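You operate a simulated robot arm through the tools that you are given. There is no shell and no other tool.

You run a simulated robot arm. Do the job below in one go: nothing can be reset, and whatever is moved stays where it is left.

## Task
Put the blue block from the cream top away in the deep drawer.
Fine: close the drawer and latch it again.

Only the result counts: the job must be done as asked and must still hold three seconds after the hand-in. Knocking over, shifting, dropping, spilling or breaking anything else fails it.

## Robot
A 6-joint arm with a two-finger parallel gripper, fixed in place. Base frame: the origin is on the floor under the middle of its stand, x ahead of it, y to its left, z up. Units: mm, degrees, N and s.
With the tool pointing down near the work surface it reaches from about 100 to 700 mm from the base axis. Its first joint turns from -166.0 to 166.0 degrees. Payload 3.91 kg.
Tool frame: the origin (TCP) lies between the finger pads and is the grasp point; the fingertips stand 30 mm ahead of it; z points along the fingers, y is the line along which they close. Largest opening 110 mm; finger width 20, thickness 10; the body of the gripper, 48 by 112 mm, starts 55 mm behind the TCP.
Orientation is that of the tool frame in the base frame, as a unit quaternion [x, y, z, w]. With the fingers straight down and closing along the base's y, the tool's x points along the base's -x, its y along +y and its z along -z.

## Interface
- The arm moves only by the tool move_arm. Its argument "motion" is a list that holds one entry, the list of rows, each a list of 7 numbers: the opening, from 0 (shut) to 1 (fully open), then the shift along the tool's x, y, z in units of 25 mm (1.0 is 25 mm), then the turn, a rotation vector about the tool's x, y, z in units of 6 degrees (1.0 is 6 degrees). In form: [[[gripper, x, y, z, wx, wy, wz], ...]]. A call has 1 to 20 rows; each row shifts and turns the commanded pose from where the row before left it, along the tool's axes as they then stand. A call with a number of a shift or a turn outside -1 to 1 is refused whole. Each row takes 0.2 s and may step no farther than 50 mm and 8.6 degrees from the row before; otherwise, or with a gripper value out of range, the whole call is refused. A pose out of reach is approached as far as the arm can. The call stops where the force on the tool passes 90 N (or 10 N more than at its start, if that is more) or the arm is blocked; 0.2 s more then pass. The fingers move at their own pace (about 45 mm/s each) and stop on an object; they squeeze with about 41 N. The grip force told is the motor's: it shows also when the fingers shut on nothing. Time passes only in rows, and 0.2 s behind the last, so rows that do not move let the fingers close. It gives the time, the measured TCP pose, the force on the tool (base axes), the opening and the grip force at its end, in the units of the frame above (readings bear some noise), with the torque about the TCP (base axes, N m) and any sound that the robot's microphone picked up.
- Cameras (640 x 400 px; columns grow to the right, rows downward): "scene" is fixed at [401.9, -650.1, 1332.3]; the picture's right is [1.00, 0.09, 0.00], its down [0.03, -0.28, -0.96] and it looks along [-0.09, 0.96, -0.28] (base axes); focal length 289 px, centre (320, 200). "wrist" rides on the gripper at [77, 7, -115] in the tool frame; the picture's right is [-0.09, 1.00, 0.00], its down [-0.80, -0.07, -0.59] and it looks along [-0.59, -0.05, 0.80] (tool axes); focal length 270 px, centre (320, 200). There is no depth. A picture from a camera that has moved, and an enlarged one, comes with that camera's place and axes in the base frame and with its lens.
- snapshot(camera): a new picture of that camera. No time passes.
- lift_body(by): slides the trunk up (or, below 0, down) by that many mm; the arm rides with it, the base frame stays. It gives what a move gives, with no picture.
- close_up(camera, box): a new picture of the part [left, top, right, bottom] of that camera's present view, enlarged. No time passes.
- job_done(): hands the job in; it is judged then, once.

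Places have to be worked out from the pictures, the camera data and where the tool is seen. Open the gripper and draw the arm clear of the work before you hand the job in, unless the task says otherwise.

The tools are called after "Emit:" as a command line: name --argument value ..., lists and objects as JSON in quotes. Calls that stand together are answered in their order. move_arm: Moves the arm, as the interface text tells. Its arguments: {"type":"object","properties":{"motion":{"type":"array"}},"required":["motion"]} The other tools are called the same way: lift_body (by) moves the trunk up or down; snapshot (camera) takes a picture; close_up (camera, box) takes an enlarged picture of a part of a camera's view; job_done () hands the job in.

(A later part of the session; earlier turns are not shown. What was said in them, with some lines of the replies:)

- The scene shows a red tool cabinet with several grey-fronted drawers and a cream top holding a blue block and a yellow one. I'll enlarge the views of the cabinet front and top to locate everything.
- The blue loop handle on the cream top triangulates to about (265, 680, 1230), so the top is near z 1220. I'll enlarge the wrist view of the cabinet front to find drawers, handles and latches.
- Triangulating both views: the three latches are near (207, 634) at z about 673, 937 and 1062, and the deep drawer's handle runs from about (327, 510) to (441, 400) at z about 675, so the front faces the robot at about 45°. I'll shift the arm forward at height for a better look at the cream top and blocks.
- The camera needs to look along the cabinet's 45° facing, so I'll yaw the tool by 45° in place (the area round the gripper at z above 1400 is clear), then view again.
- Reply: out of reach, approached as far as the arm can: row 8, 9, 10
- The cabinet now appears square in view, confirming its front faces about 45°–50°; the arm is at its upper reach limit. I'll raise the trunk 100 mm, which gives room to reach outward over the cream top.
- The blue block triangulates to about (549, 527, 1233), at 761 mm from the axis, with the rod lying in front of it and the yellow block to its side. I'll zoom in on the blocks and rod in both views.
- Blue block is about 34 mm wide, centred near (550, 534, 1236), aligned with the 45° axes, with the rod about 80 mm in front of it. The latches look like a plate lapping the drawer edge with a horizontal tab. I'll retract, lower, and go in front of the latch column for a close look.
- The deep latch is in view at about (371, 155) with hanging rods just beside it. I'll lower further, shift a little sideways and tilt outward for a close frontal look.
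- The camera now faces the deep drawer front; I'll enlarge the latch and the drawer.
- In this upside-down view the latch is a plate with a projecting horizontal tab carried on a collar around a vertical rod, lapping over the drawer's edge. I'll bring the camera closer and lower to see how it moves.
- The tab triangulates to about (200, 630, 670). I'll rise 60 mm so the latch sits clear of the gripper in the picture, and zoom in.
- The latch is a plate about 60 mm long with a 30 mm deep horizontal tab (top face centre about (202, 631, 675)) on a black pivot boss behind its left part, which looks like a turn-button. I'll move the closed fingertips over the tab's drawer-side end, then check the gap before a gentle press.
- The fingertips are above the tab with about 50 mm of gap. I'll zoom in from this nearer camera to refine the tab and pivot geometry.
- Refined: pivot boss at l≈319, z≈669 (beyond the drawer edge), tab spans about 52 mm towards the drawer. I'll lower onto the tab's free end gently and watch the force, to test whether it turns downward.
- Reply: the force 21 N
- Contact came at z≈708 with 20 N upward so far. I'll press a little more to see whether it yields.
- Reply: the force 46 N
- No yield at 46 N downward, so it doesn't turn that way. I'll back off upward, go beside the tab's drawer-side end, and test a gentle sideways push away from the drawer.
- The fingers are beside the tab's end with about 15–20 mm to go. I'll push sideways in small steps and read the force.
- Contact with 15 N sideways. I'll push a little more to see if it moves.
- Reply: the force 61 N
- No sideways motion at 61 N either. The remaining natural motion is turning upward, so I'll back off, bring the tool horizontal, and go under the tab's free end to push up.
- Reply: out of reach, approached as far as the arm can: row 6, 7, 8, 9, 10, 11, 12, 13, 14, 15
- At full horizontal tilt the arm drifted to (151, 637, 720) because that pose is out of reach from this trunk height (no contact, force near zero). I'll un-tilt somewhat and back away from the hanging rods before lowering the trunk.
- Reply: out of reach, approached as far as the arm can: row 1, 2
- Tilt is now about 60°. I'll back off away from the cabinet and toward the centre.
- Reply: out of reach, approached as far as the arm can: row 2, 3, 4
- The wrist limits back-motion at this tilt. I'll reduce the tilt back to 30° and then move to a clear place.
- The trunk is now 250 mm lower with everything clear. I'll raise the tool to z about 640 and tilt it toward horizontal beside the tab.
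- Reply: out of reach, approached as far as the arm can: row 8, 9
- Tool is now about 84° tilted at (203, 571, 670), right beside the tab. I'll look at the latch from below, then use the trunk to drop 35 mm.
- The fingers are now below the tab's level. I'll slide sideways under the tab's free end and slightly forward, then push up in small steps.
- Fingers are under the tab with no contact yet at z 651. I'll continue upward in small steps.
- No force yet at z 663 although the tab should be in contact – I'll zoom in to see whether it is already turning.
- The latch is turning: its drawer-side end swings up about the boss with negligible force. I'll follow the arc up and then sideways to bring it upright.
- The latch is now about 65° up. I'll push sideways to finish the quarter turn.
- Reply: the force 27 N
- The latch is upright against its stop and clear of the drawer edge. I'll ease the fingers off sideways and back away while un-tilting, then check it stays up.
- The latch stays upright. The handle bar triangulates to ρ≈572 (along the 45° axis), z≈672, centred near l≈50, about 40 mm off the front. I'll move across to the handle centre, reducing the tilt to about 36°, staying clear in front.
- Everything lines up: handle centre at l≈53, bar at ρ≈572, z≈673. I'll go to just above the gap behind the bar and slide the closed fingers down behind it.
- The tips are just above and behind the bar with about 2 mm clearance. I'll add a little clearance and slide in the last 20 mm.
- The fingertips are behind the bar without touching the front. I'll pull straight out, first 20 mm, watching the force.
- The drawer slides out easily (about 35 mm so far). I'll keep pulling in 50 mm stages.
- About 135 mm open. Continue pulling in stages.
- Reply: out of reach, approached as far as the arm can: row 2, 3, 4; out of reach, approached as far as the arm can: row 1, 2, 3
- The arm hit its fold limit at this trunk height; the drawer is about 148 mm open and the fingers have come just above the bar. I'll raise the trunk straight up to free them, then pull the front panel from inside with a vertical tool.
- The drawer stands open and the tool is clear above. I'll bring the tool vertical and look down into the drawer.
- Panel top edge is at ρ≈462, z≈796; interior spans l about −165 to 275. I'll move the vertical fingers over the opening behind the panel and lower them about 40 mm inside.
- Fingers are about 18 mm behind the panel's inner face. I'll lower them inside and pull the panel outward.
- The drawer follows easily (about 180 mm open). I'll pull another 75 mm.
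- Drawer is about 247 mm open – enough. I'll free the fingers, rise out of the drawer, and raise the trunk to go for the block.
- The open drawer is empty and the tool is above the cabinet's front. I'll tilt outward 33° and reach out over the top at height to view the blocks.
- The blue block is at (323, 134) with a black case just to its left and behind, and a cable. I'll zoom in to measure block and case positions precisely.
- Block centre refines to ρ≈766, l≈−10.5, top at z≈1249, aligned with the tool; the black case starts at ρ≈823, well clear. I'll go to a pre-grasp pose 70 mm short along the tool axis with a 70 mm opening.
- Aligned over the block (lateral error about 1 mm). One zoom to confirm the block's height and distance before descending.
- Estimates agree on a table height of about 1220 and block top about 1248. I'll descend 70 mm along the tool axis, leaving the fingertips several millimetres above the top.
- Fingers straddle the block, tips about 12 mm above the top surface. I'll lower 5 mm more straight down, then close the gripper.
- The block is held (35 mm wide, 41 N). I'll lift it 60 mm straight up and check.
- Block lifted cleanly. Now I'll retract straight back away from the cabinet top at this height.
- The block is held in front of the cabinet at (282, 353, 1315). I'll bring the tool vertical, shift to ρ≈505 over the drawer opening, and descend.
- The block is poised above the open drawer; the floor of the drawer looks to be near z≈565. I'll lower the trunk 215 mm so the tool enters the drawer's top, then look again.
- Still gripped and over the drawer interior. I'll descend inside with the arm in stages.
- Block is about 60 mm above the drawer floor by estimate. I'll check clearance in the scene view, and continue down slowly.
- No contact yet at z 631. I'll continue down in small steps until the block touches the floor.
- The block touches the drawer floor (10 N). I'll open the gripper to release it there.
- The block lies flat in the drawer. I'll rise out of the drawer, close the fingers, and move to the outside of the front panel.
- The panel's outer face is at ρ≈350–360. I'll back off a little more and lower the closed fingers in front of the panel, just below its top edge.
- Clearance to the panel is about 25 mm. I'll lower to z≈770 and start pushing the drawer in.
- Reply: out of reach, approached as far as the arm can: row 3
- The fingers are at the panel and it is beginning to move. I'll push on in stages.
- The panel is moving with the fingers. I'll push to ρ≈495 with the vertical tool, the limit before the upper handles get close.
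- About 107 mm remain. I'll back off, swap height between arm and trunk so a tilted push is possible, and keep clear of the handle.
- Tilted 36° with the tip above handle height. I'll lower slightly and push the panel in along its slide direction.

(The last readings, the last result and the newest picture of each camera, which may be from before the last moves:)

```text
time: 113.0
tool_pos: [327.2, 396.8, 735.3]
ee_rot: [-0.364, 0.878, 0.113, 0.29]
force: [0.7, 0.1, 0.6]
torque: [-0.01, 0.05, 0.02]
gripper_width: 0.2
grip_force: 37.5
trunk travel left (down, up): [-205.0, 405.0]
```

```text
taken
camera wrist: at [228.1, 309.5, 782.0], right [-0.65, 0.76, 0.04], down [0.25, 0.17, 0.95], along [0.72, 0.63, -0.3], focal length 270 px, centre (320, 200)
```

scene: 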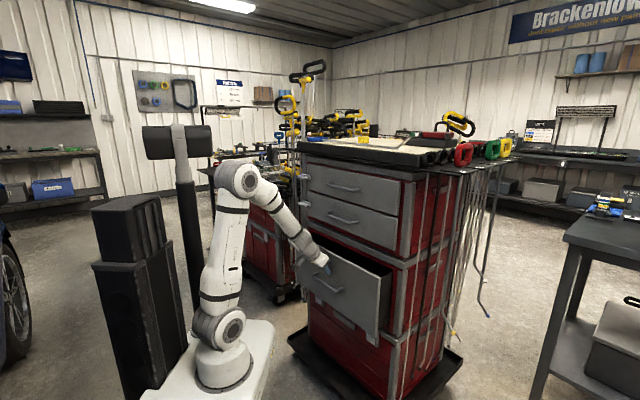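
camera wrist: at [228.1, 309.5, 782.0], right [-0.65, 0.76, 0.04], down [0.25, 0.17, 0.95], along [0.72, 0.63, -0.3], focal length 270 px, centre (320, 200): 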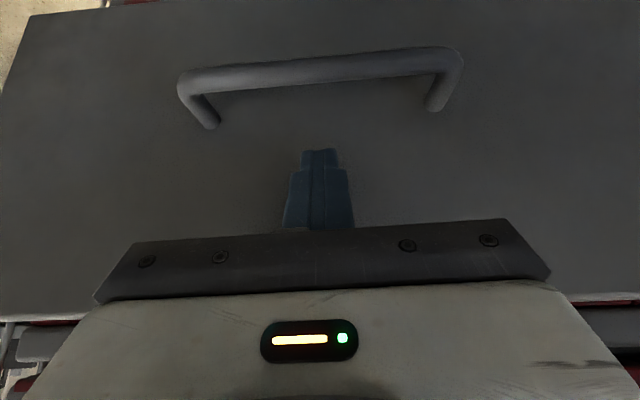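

The drawer moves along. Continuing the push, slower towards the end.

Emit:
move_arm --motion '[[[0, -0.4, 0, 0.291, 0, 0, 0], [0, -0.4, 0, 0.291, 0, 0, 0], [0, -0.4, 0, 0.291, 0, 0, 0], [0, -0.4, 0, 0.291, 0, 0, 0]]]'

Emit:
move_arm --motion '[[[0, -0.162, 0, 0.118, 0, 0, 0], [0, -0.162, 0, 0.118, 0, 0, 0]]]'

Emit:
move_arm --motion '[[[0, -0.162, 0, 0.118, 0, 0, 0]]]'

Emit:
close_up --camera "scene" --box '[270, 200, 430, 320]'

```text
time: 114.0
tool_pos: [361.1, 432.5, 735.4]
ee_rot: [-0.363, 0.878, 0.113, 0.289]
force: [0.1, -0.2, 0.3]
torque: [0.02, -0.02, 0.0]
gripper_width: 0.0
grip_force: 38.2
trunk travel left (down, up): [-205.0, 405.0]
```

```text
time: 114.6
tool_pos: [366.4, 439.5, 734.9]
ee_rot: [-0.363, 0.878, 0.113, 0.29]
force: [0.7, 0.2, 0.4]
torque: [-0.01, -0.01, -0.01]
gripper_width: 0.0
grip_force: 37.3
trunk travel left (down, up): [-205.0, 405.0]
```

```text
time: 115.0
tool_pos: [371.6, 442.6, 735.4]
ee_rot: [-0.364, 0.878, 0.114, 0.289]
force: [-0.8, 0.5, 0.5]
torque: [-0.01, 0.01, 0.0]
gripper_width: 0.3
grip_force: 37.5
trunk travel left (down, up): [-205.0, 405.0]
```

```text
3.33 times, centred on (350, 260) of scene
camera zoom: at [401.9, -650.1, 1332.3], right [1.0, 0.09, 0.0], down [0.03, -0.28, -0.96], along [-0.09, 0.96, -0.28], focal length 963 px, centre (220, 0)
```

zoom: 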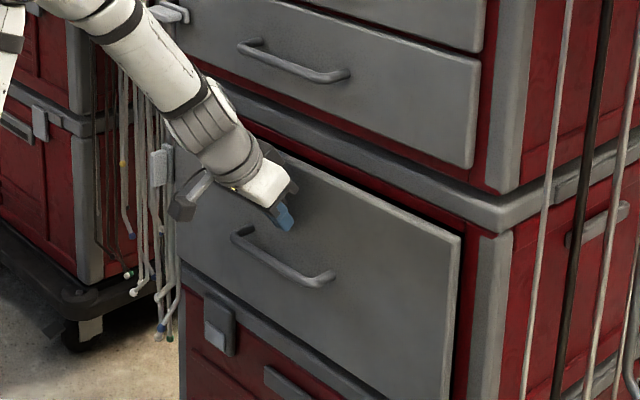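

A small gap remains. I'll continue in 4 mm steps until it seats against the stop.

Emit:
move_arm --motion '[[[0, -0.13, 0, 0.094, 0, 0, 0], [0, -0.13, 0, 0.094, 0, 0, 0]]]'

Emit:
move_arm --motion '[[[0, -0.13, 0, 0.094, 0, 0, 0]]]'

Emit:
move_arm --motion '[[[0, -0.13, 0, 0.094, 0, 0, 0]]]'

Emit:
close_up --camera "scene" --box '[270, 200, 430, 320]'

```text
time: 115.6
tool_pos: [377.2, 449.0, 735.1]
ee_rot: [-0.364, 0.878, 0.113, 0.29]
force: [0.5, 0.1, 0.4]
torque: [-0.01, 0.01, -0.03]
gripper_width: 0.1
grip_force: 37.6
trunk travel left (down, up): [-205.0, 405.0]
```

```text
time: 116.0
tool_pos: [380.8, 451.2, 734.9]
ee_rot: [-0.363, 0.879, 0.112, 0.289]
force: [-4.7, -3.3, 0.1]
torque: [-0.01, 0.13, 0.03]
gripper_width: 0.1
grip_force: 37.9
trunk travel left (down, up): [-205.0, 405.0]
```

```text
time: 116.4
tool_pos: [379.9, 449.3, 735.9]
ee_rot: [-0.364, 0.879, 0.111, 0.288]
force: [-35.6, -28.8, 4.2]
torque: [-0.06, 0.98, 0.11]
gripper_width: 0.2
grip_force: 38.1
trunk travel left (down, up): [-205.0, 405.0]
```

```text
3.33 times, centred on (350, 260) of scene
camera zoom: at [401.9, -650.1, 1332.3], right [1.0, 0.09, 0.0], down [0.03, -0.28, -0.96], along [-0.09, 0.96, -0.28], focal length 963 px, centre (220, 0)
```

zoom: 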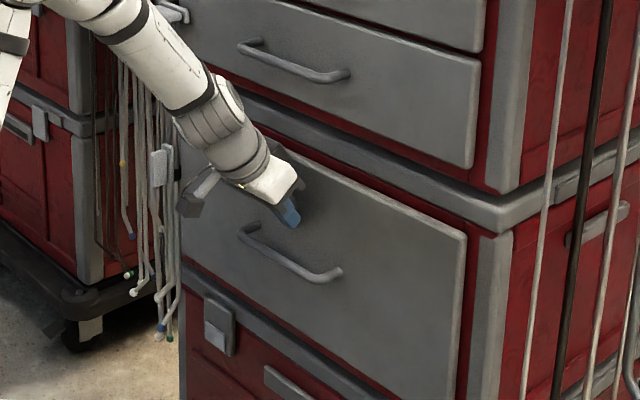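

The drawer has seated firmly (46 N against its stop). I'll back off, then travel across in front to the left side of the upright latch, tilting further on the way.

Emit:
move_arm --motion '[[[0, 0.65, 0, -0.47, 0, 0, 0], [0, 0.65, 0, -0.47, 0, 0, 0], [0, 0.65, 0, -0.47, 0, 0, 0], [0, 0, 0.98, 0, 0, 0, 0], [0, 0, 0.98, 0, 0, 0, 0], [0, 0, 0.98, 0, 0, 0, 0], [0, 0, 0.98, 0, 0, -1, 0], [0, 0, 0.98, 0, 0, -1, 0], [0, 0, 0.98, 0, 0, -1, 0]]]'

Emit:
snapshot --camera "wrist"

Emit:
snapshot --camera "scene"

```text
time: 118.4
tool_pos: [237.6, 516.1, 731.7]
ee_rot: [-0.342, 0.822, 0.169, 0.423]
force: [-0.1, -0.5, 0.9]
torque: [0.01, 0.02, 0.01]
gripper_width: 0.1
grip_force: 37.6
trunk travel left (down, up): [-205.0, 405.0]
```

```text
taken
camera wrist: at [133.5, 423.2, 737.0], right [-0.67, 0.74, 0.06], down [0.03, -0.05, 1.0], along [0.75, 0.67, 0.01], focal length 270 px, centre (320, 200)
```

wrist: 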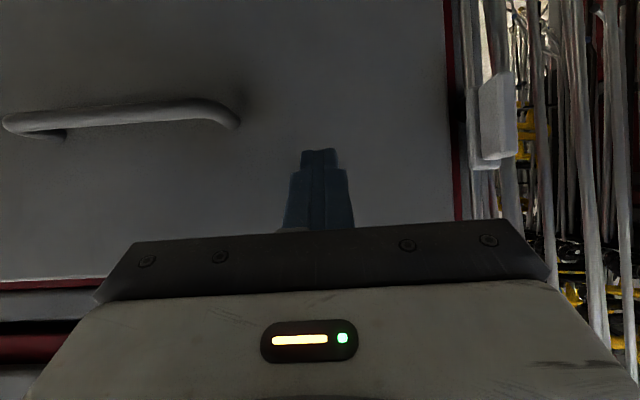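

```text
taken
```

scene: 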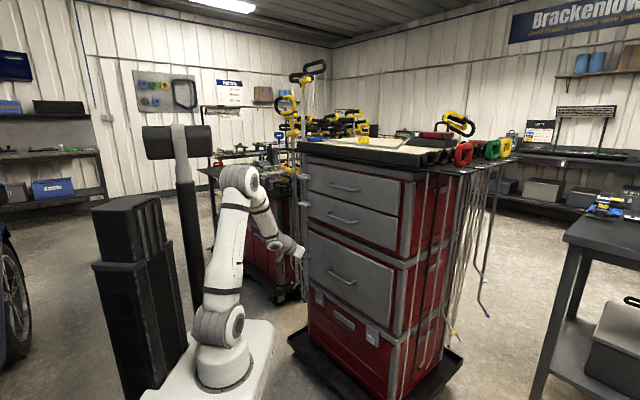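

The latch is still upright. I'll zoom in to measure it and the rods beside it.

Emit:
close_up --camera "wrist" --box '[430, 40, 590, 200]'

Emit:
close_up --camera "scene" --box '[280, 220, 350, 270]'

```text
2.50 times, centred on (510, 120) of wrist
camera zoom: at [133.5, 423.2, 737.0], right [-0.67, 0.74, 0.06], down [0.03, -0.05, 1.0], along [0.75, 0.67, 0.01], focal length 676 px, centre (-155, 400)
```

zoom: 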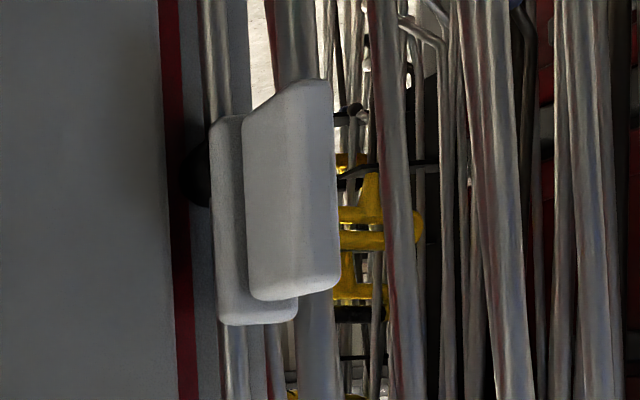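

```text
8.00 times, centred on (315, 245) of scene
camera zoom: at [401.9, -650.1, 1332.3], right [1.0, 0.09, 0.0], down [0.03, -0.28, -0.96], along [-0.09, 0.96, -0.28], focal length 2312 px, centre (360, -160)
```

zoom: 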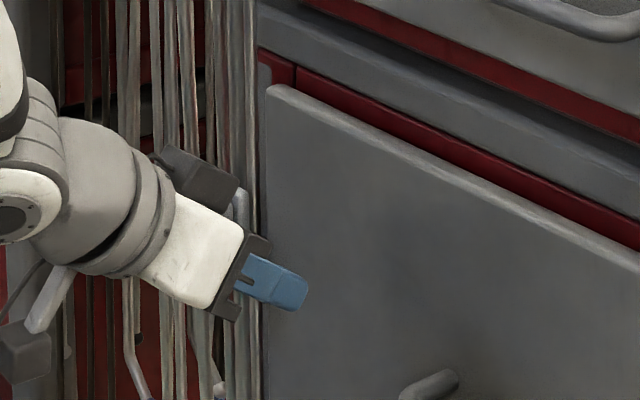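

The latch stands upright and the nearest rods are behind it. I'll move on to the latch's left side (l≈345), staying in front of it.

Emit:
move_arm --motion '[[[0, 0, 0.98, 0, 0, -1, 0], [0, 0, 0.98, 0, 0, -1, 0], [0, 0, 0.98, 0, 0, 0, 0], [0, 0, 0.98, 0, 0, 0, 0], [0, 0, 0.98, 0, 0, 0, 0], [0, 0, 0.98, 0, 0, 0, 0]]]'

Emit:
snapshot --camera "wrist"

Emit:
close_up --camera "scene" --box '[270, 215, 350, 275]'

```text
time: 119.8
tool_pos: [134.9, 620.6, 731.2]
ee_rot: [-0.322, 0.773, 0.204, 0.507]
force: [0.0, 0.4, -0.1]
torque: [0.02, 0.0, 0.03]
gripper_width: 0.1
grip_force: 37.6
trunk travel left (down, up): [-205.0, 405.0]
```

```text
taken
camera wrist: at [32.4, 528.7, 707.0], right [-0.68, 0.73, 0.07], down [-0.11, -0.2, 0.97], along [0.73, 0.65, 0.22], focal length 270 px, centre (320, 200)
```

wrist: 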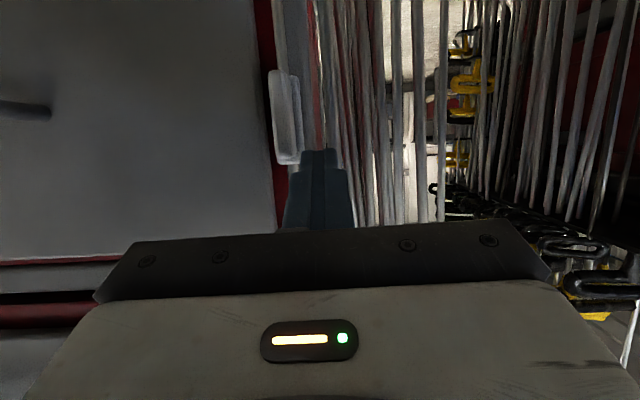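

```text
6.67 times, centred on (310, 245) of scene
camera zoom: at [401.9, -650.1, 1332.3], right [1.0, 0.09, 0.0], down [0.03, -0.28, -0.96], along [-0.09, 0.96, -0.28], focal length 1927 px, centre (387, -100)
```

zoom: 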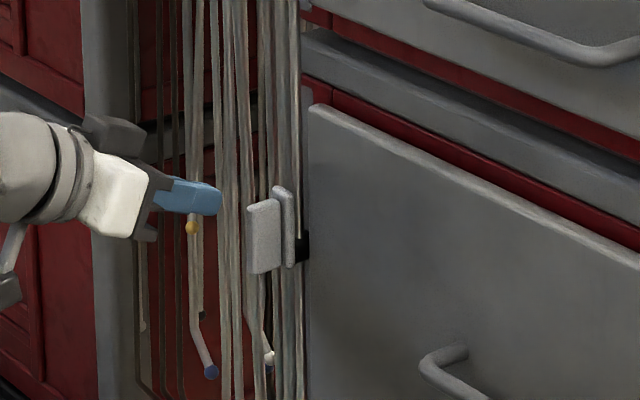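

The fingers are just in front and left of the latch tab with about 9 mm lateral gap. I'll advance alongside it, slightly wider and a bit lower.

Emit:
move_arm --motion '[[[0, 0.15, 0.16, 0.2, 0, 0, 0], [0, 0.15, 0.04, 0.5, 0, 0, 0], [0, 0, 0, 0.48, 0, 0, 0]]]'

Emit:
close_up --camera "wrist" --box '[240, 60, 400, 220]'

Emit:
close_up --camera "scene" --box '[270, 215, 350, 275]'

```text
time: 120.6
tool_pos: [147.8, 640.1, 713.4]
ee_rot: [-0.322, 0.773, 0.203, 0.507]
force: [0.1, -0.7, -0.1]
torque: [-0.03, 0.01, 0.04]
gripper_width: 0.4
grip_force: 37.9
trunk travel left (down, up): [-205.0, 405.0]
```

```text
2.50 times, centred on (320, 140) of wrist
camera zoom: at [45.1, 548.7, 688.5], right [-0.68, 0.73, 0.07], down [-0.11, -0.2, 0.97], along [0.73, 0.65, 0.22], focal length 676 px, centre (320, 350)
```

zoom: 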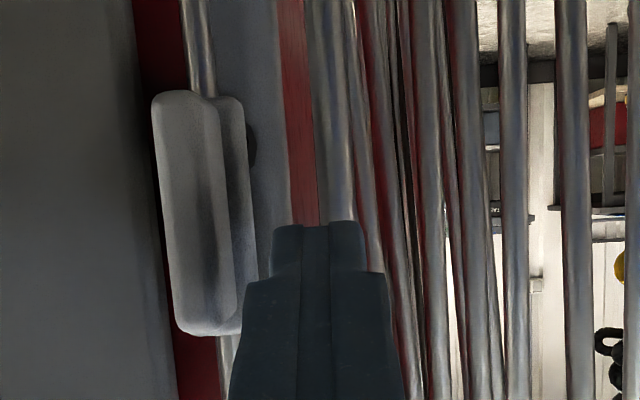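

```text
6.67 times, centred on (310, 245) of scene
camera zoom: at [401.9, -650.1, 1332.3], right [1.0, 0.09, 0.0], down [0.03, -0.28, -0.96], along [-0.09, 0.96, -0.28], focal length 1927 px, centre (387, -100)
```

zoom: 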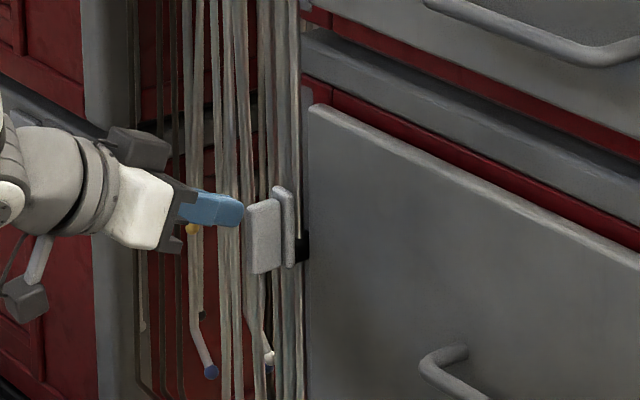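

The fingertips are beside the tab's left face. I'll push it toward the drawer following the arc back down, in small steps.

Emit:
move_arm --motion '[[[0, 0, -0.28, 0, 0, 0, 0], [0, 0, -0.28, 0, 0, 0, 0], [0, -0.146, -0.36, -0.065, 0, 0, 0]]]'

Emit:
close_up --camera "wrist" --box '[240, 60, 400, 220]'

Emit:
move_arm --motion '[[[0, 0, -0.3, 0, 0, 0, 0], [0, 0, -0.3, 0, 0, 0, 0]]]'

Emit:
close_up --camera "wrist" --box '[240, 60, 400, 220]'

Emit:
close_up --camera "scene" --box '[270, 215, 350, 275]'

```text
time: 121.4
tool_pos: [164.2, 625.3, 717.2]
ee_rot: [-0.321, 0.774, 0.202, 0.507]
force: [-0.3, 0.0, 0.8]
torque: [-0.01, -0.04, 0.01]
gripper_width: 0.0
grip_force: 37.5
trunk travel left (down, up): [-205.0, 405.0]
```

```text
2.50 times, centred on (320, 140) of wrist
camera zoom: at [61.6, 533.3, 693.0], right [-0.68, 0.73, 0.07], down [-0.12, -0.2, 0.97], along [0.73, 0.65, 0.22], focal length 676 px, centre (320, 350)
```

zoom: 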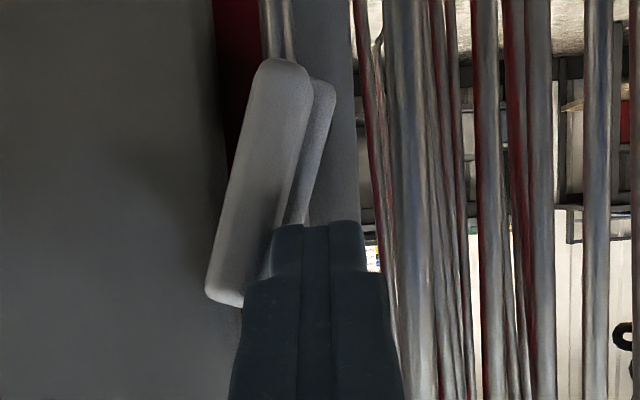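

```text
time: 122.0
tool_pos: [173.9, 613.4, 718.5]
ee_rot: [-0.322, 0.773, 0.203, 0.507]
force: [0.0, -0.5, 0.5]
torque: [-0.01, 0.0, -0.03]
gripper_width: 0.3
grip_force: 37.3
trunk travel left (down, up): [-205.0, 405.0]
```

```text
2.50 times, centred on (320, 140) of wrist
camera zoom: at [71.7, 522.4, 693.3], right [-0.68, 0.73, 0.07], down [-0.12, -0.2, 0.97], along [0.73, 0.65, 0.22], focal length 676 px, centre (320, 350)
```

zoom: 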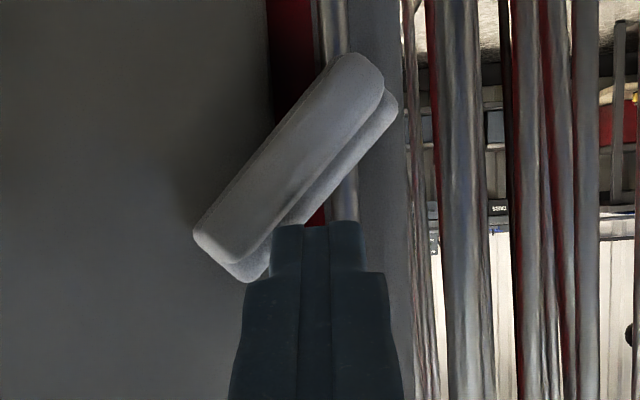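

```text
6.67 times, centred on (310, 245) of scene
camera zoom: at [401.9, -650.1, 1332.3], right [1.0, 0.09, 0.0], down [0.03, -0.28, -0.96], along [-0.09, 0.96, -0.28], focal length 1927 px, centre (387, -100)
```

zoom: 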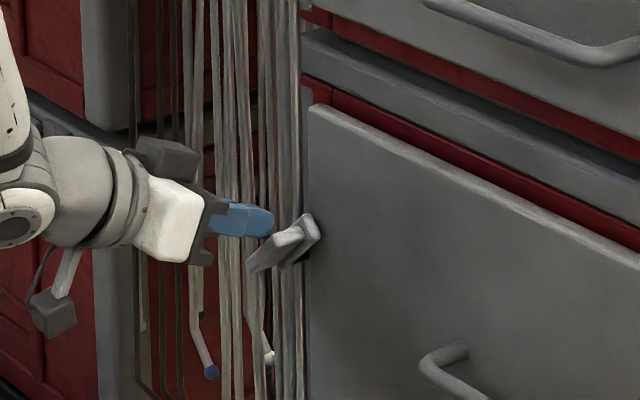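

The latch is about 45° on its way down over the closed drawer. I'll continue along the arc and press it level.

Emit:
move_arm --motion '[[[0, 0.18, -0.32, 0.08, 0, 0, 0], [0, 0.22, -0.32, 0.1, 0, 0, 0]]]'

Emit:
move_arm --motion '[[[0, 0.24, -0.16, 0.105, 0, 0, 0], [0, 0.24, -0.16, 0.105, 0, 0, 0]]]'

Emit:
close_up --camera "wrist" --box '[240, 60, 400, 220]'

Emit:
close_up --camera "scene" --box '[270, 215, 350, 275]'

```text
time: 122.6
tool_pos: [186.3, 603.2, 704.5]
ee_rot: [-0.322, 0.774, 0.203, 0.506]
force: [1.0, 0.8, -0.2]
torque: [0.0, 0.0, -0.02]
gripper_width: 0.0
grip_force: 38.4
trunk travel left (down, up): [-205.0, 405.0]
```

```text
time: 123.2
tool_pos: [190.3, 598.7, 699.0]
ee_rot: [-0.32, 0.771, 0.207, 0.51]
force: [-7.2, 6.2, 26.1]
torque: [0.64, -0.28, 0.27]
gripper_width: 0.3
grip_force: 38.1
trunk travel left (down, up): [-205.0, 405.0]
```

```text
2.50 times, centred on (320, 140) of wrist
camera zoom: at [88.1, 506.9, 672.8], right [-0.68, 0.73, 0.07], down [-0.12, -0.21, 0.97], along [0.73, 0.65, 0.23], focal length 676 px, centre (320, 350)
```

zoom: 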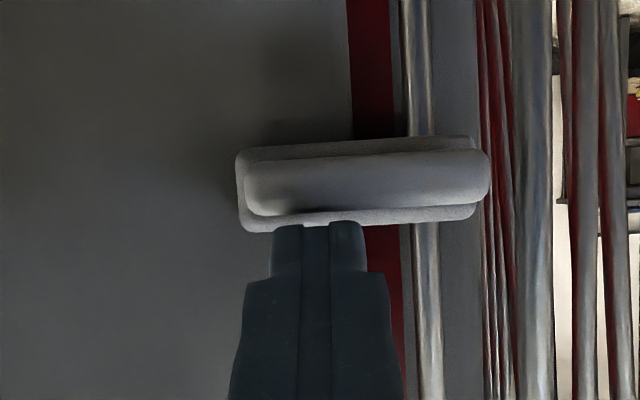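

```text
6.67 times, centred on (310, 245) of scene
camera zoom: at [401.9, -650.1, 1332.3], right [1.0, 0.09, 0.0], down [0.03, -0.28, -0.96], along [-0.09, 0.96, -0.28], focal length 1927 px, centre (387, -100)
```

zoom: 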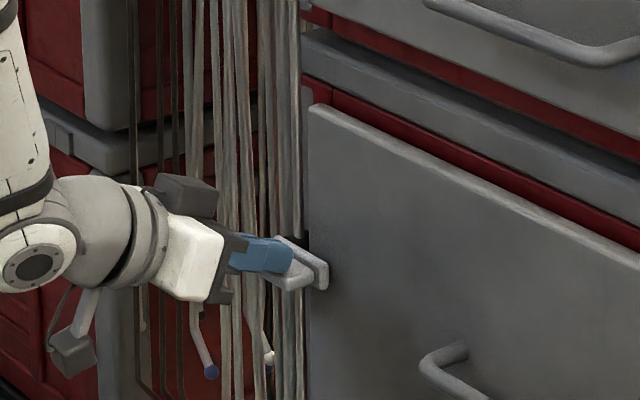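

The latch is level again against its stop (26 N). I'll lift off, back away and check it stays.

Emit:
move_arm --motion '[[[0, -0.4, 0, -0.18, 0, 0, 0], [0, -0.6, 0, -0.27, 0, 0, 0], [0, 0.16, -0.3, -0.37, 0, 0, 0], [0, 0.4, -0.8, -0.9, 0, 1, 0], [0, 0.4, -0.8, -0.8, 0, 1, 0], [0, 0.4, -0.8, -0.7, 0, 1, 0]]]'

Emit:
close_up --camera "scene" --box '[280, 160, 380, 280]'

Emit:
snapshot --camera "wrist"

Emit:
snapshot --camera "scene"

```text
time: 124.6
tool_pos: [182.4, 492.0, 727.1]
ee_rot: [-0.351, 0.843, 0.15, 0.379]
force: [0.7, 0.8, 0.2]
torque: [0.0, 0.0, -0.02]
gripper_width: 0.1
grip_force: 37.3
trunk travel left (down, up): [-205.0, 405.0]
```

```text
3.33 times, centred on (330, 220) of scene
camera zoom: at [401.9, -650.1, 1332.3], right [1.0, 0.09, 0.0], down [0.03, -0.28, -0.96], along [-0.09, 0.96, -0.28], focal length 963 px, centre (287, 133)
```

zoom: 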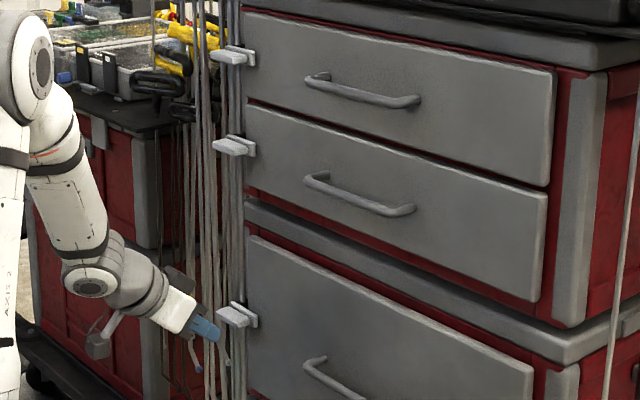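

```text
taken
camera wrist: at [79.4, 400.6, 745.3], right [-0.66, 0.75, 0.05], down [0.11, 0.02, 0.99], along [0.74, 0.66, -0.1], focal length 270 px, centre (320, 200)
```

wrist: 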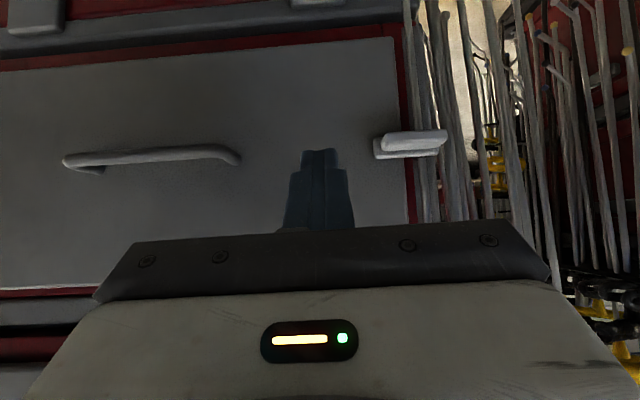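

```text
taken
```

scene: 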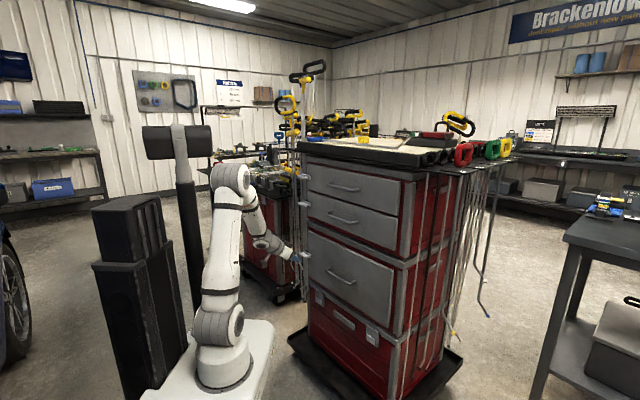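

The deep drawer's latch now matches the other two. I'll zoom in to confirm that the drawer is fully shut and nothing else moved.

Emit:
close_up --camera "scene" --box '[290, 220, 410, 350]'

Emit:
close_up --camera "wrist" --box '[350, 90, 470, 190]'

Emit:
close_up --camera "scene" --box '[280, 120, 440, 220]'

```text
3.08 times, centred on (350, 285) of scene
camera zoom: at [401.9, -650.1, 1332.3], right [1.0, 0.09, 0.0], down [0.03, -0.28, -0.96], along [-0.09, 0.96, -0.28], focal length 889 px, centre (228, -62)
```

zoom: 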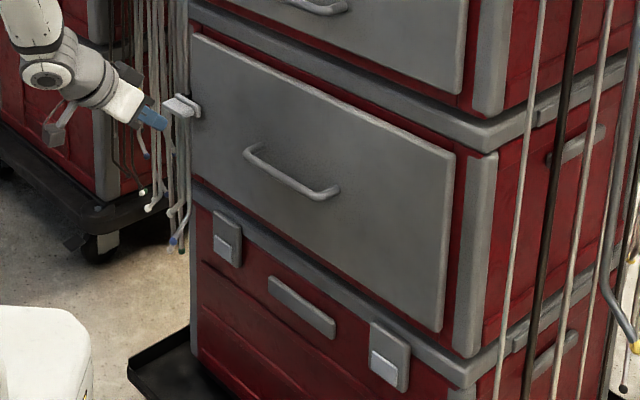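

```text
4.00 times, centred on (410, 140) of wrist
camera zoom: at [79.4, 400.6, 745.3], right [-0.66, 0.75, 0.05], down [0.11, 0.02, 0.99], along [0.74, 0.66, -0.1], focal length 1081 px, centre (-40, 440)
```

zoom: 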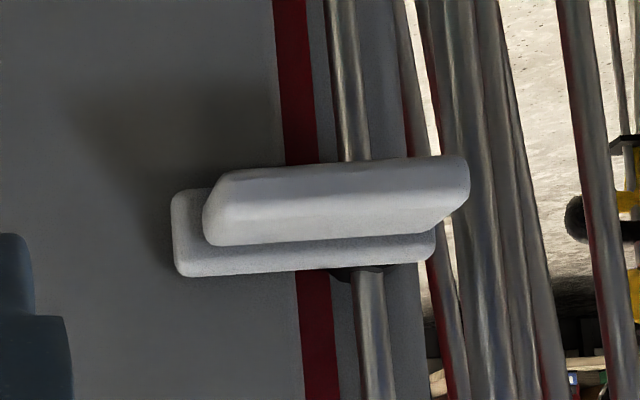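

```text
4.00 times, centred on (360, 170) of scene
camera zoom: at [401.9, -650.1, 1332.3], right [1.0, 0.09, 0.0], down [0.03, -0.28, -0.96], along [-0.09, 0.96, -0.28], focal length 1156 px, centre (160, 320)
```

zoom: 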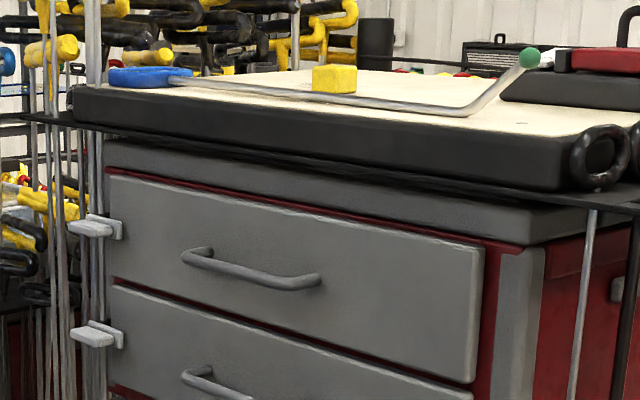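

Everything matches the starting picture: drawer flush, latch level, yellow block and rod untouched. I'll open the gripper, un-tilt and draw the arm clear.

Emit:
move_arm --motion '[[[0, 0, -0.4, -0.5, 0, 1, 0], [0, 0, -0.4, -0.5, 0, 1, 0], [0.3, 0, -0.4, -0.5, 0, 1, 0], [0.6, 0, -0.4, -0.5, 0, 1, 0], [1, 0, -0.4, -0.5, 0, 1, 0], [1, 0, 0, -0.5, 0, 1, 0], [1, 0, 0, -0.5, 0, 1, 0], [1, 0, 0, -1, 0, 0, 0], [1, 0, 0, -1, 0, 0, 0], [1, 0, 0, -1, 0, 0, 0], [1, 0, 0, -1, 0, 0, 0]]]'

Emit:
snapshot --camera "scene"

Emit:
snapshot --camera "wrist"

```text
time: 127.0
tool_pos: [179.8, 423.1, 899.0]
ee_rot: [-0.381, 0.923, 0.016, 0.052]
force: [-0.1, -0.5, -1.3]
torque: [-0.03, -0.01, 0.02]
gripper_width: 109.9
grip_force: 0.1
trunk travel left (down, up): [-205.0, 405.0]
```

```text
taken
```

scene: 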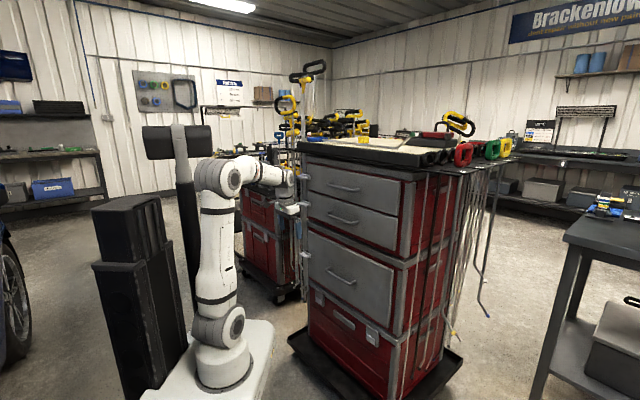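

```text
taken
camera wrist: at [109.7, 364.4, 1004.6], right [-0.64, 0.77, 0.0], down [0.56, 0.47, 0.68], along [0.52, 0.43, -0.74], focal length 270 px, centre (320, 200)
```

wrist: 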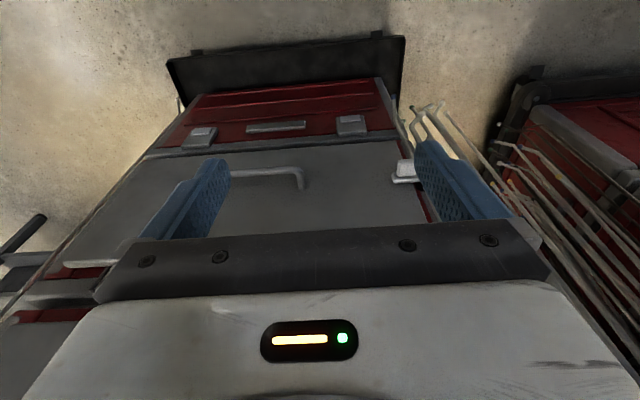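

Gripper open and the arm is free of the cabinet. I'll draw back a little more and confirm drawer and latch are unchanged after the wait.

Emit:
move_arm --motion '[[[1, 1, 0, 0, 0, 0, 0], [1, 1, 0, 0, 0, 0, 0], [1, 0, 0, 0, 0, 0, 0], [1, 0, 0, 0, 0, 0, 0], [1, 0, 0, 0, 0, 0, 0], [1, 0, 0, 0, 0, 0, 0], [1, 0, 0, 0, 0, 0, 0], [1, 0, 0, 0, 0, 0, 0]]]'

Emit:
close_up --camera "scene" --box '[290, 220, 410, 350]'

Emit:
snapshot --camera "scene"

```text
time: 128.8
tool_pos: [143.6, 385.6, 894.3]
ee_rot: [-0.381, 0.923, 0.015, 0.053]
force: [-0.5, 0.3, -0.2]
torque: [0.02, 0.0, -0.02]
gripper_width: 110.0
grip_force: 0.1
trunk travel left (down, up): [-205.0, 405.0]
```

```text
3.08 times, centred on (350, 285) of scene
camera zoom: at [401.9, -650.1, 1332.3], right [1.0, 0.09, 0.0], down [0.03, -0.28, -0.96], along [-0.09, 0.96, -0.28], focal length 889 px, centre (228, -62)
```

zoom: 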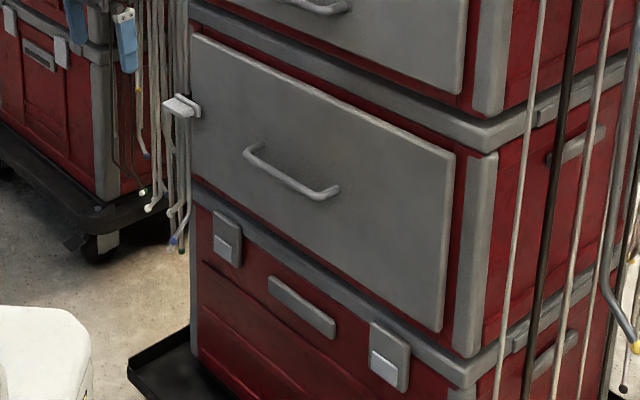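

```text
taken
```

scene: 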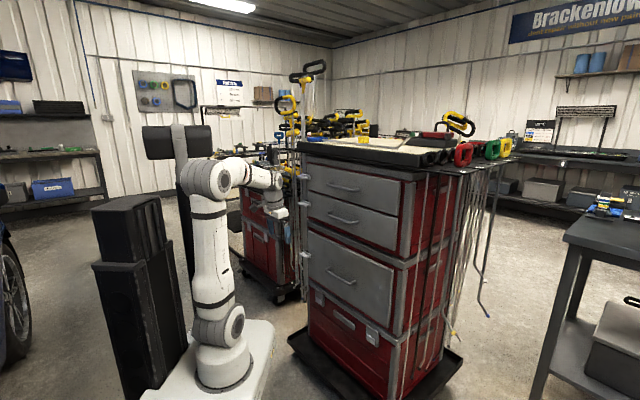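

The block is inside the closed deep drawer, the latch is level across its edge as at the start, nothing else has moved, and the arm is clear with the gripper open. Handing in.

Emit:
job_done

```text
The job is handed in.
```

The blue block is in the deep drawer, and the drawer is closed and latched again. I've handed the job in, but no verdict has come back yet.

- **Block:** I set it on the drawer floor, and it was lying flat there before I closed the drawer.
- **Drawer:** I pushed it in until it hit its stop. In the last pictures the front is flush, as it was at the start.
- **Latch:** It is back level across the drawer's edge, in line with the other two latches, and it stayed there after the arm backed off.
- **Everything else:** The yellow block, the rod and the hanging tools look just as they did in the first pictures.
- **Arm:** The gripper is open and clear of the cabinet.
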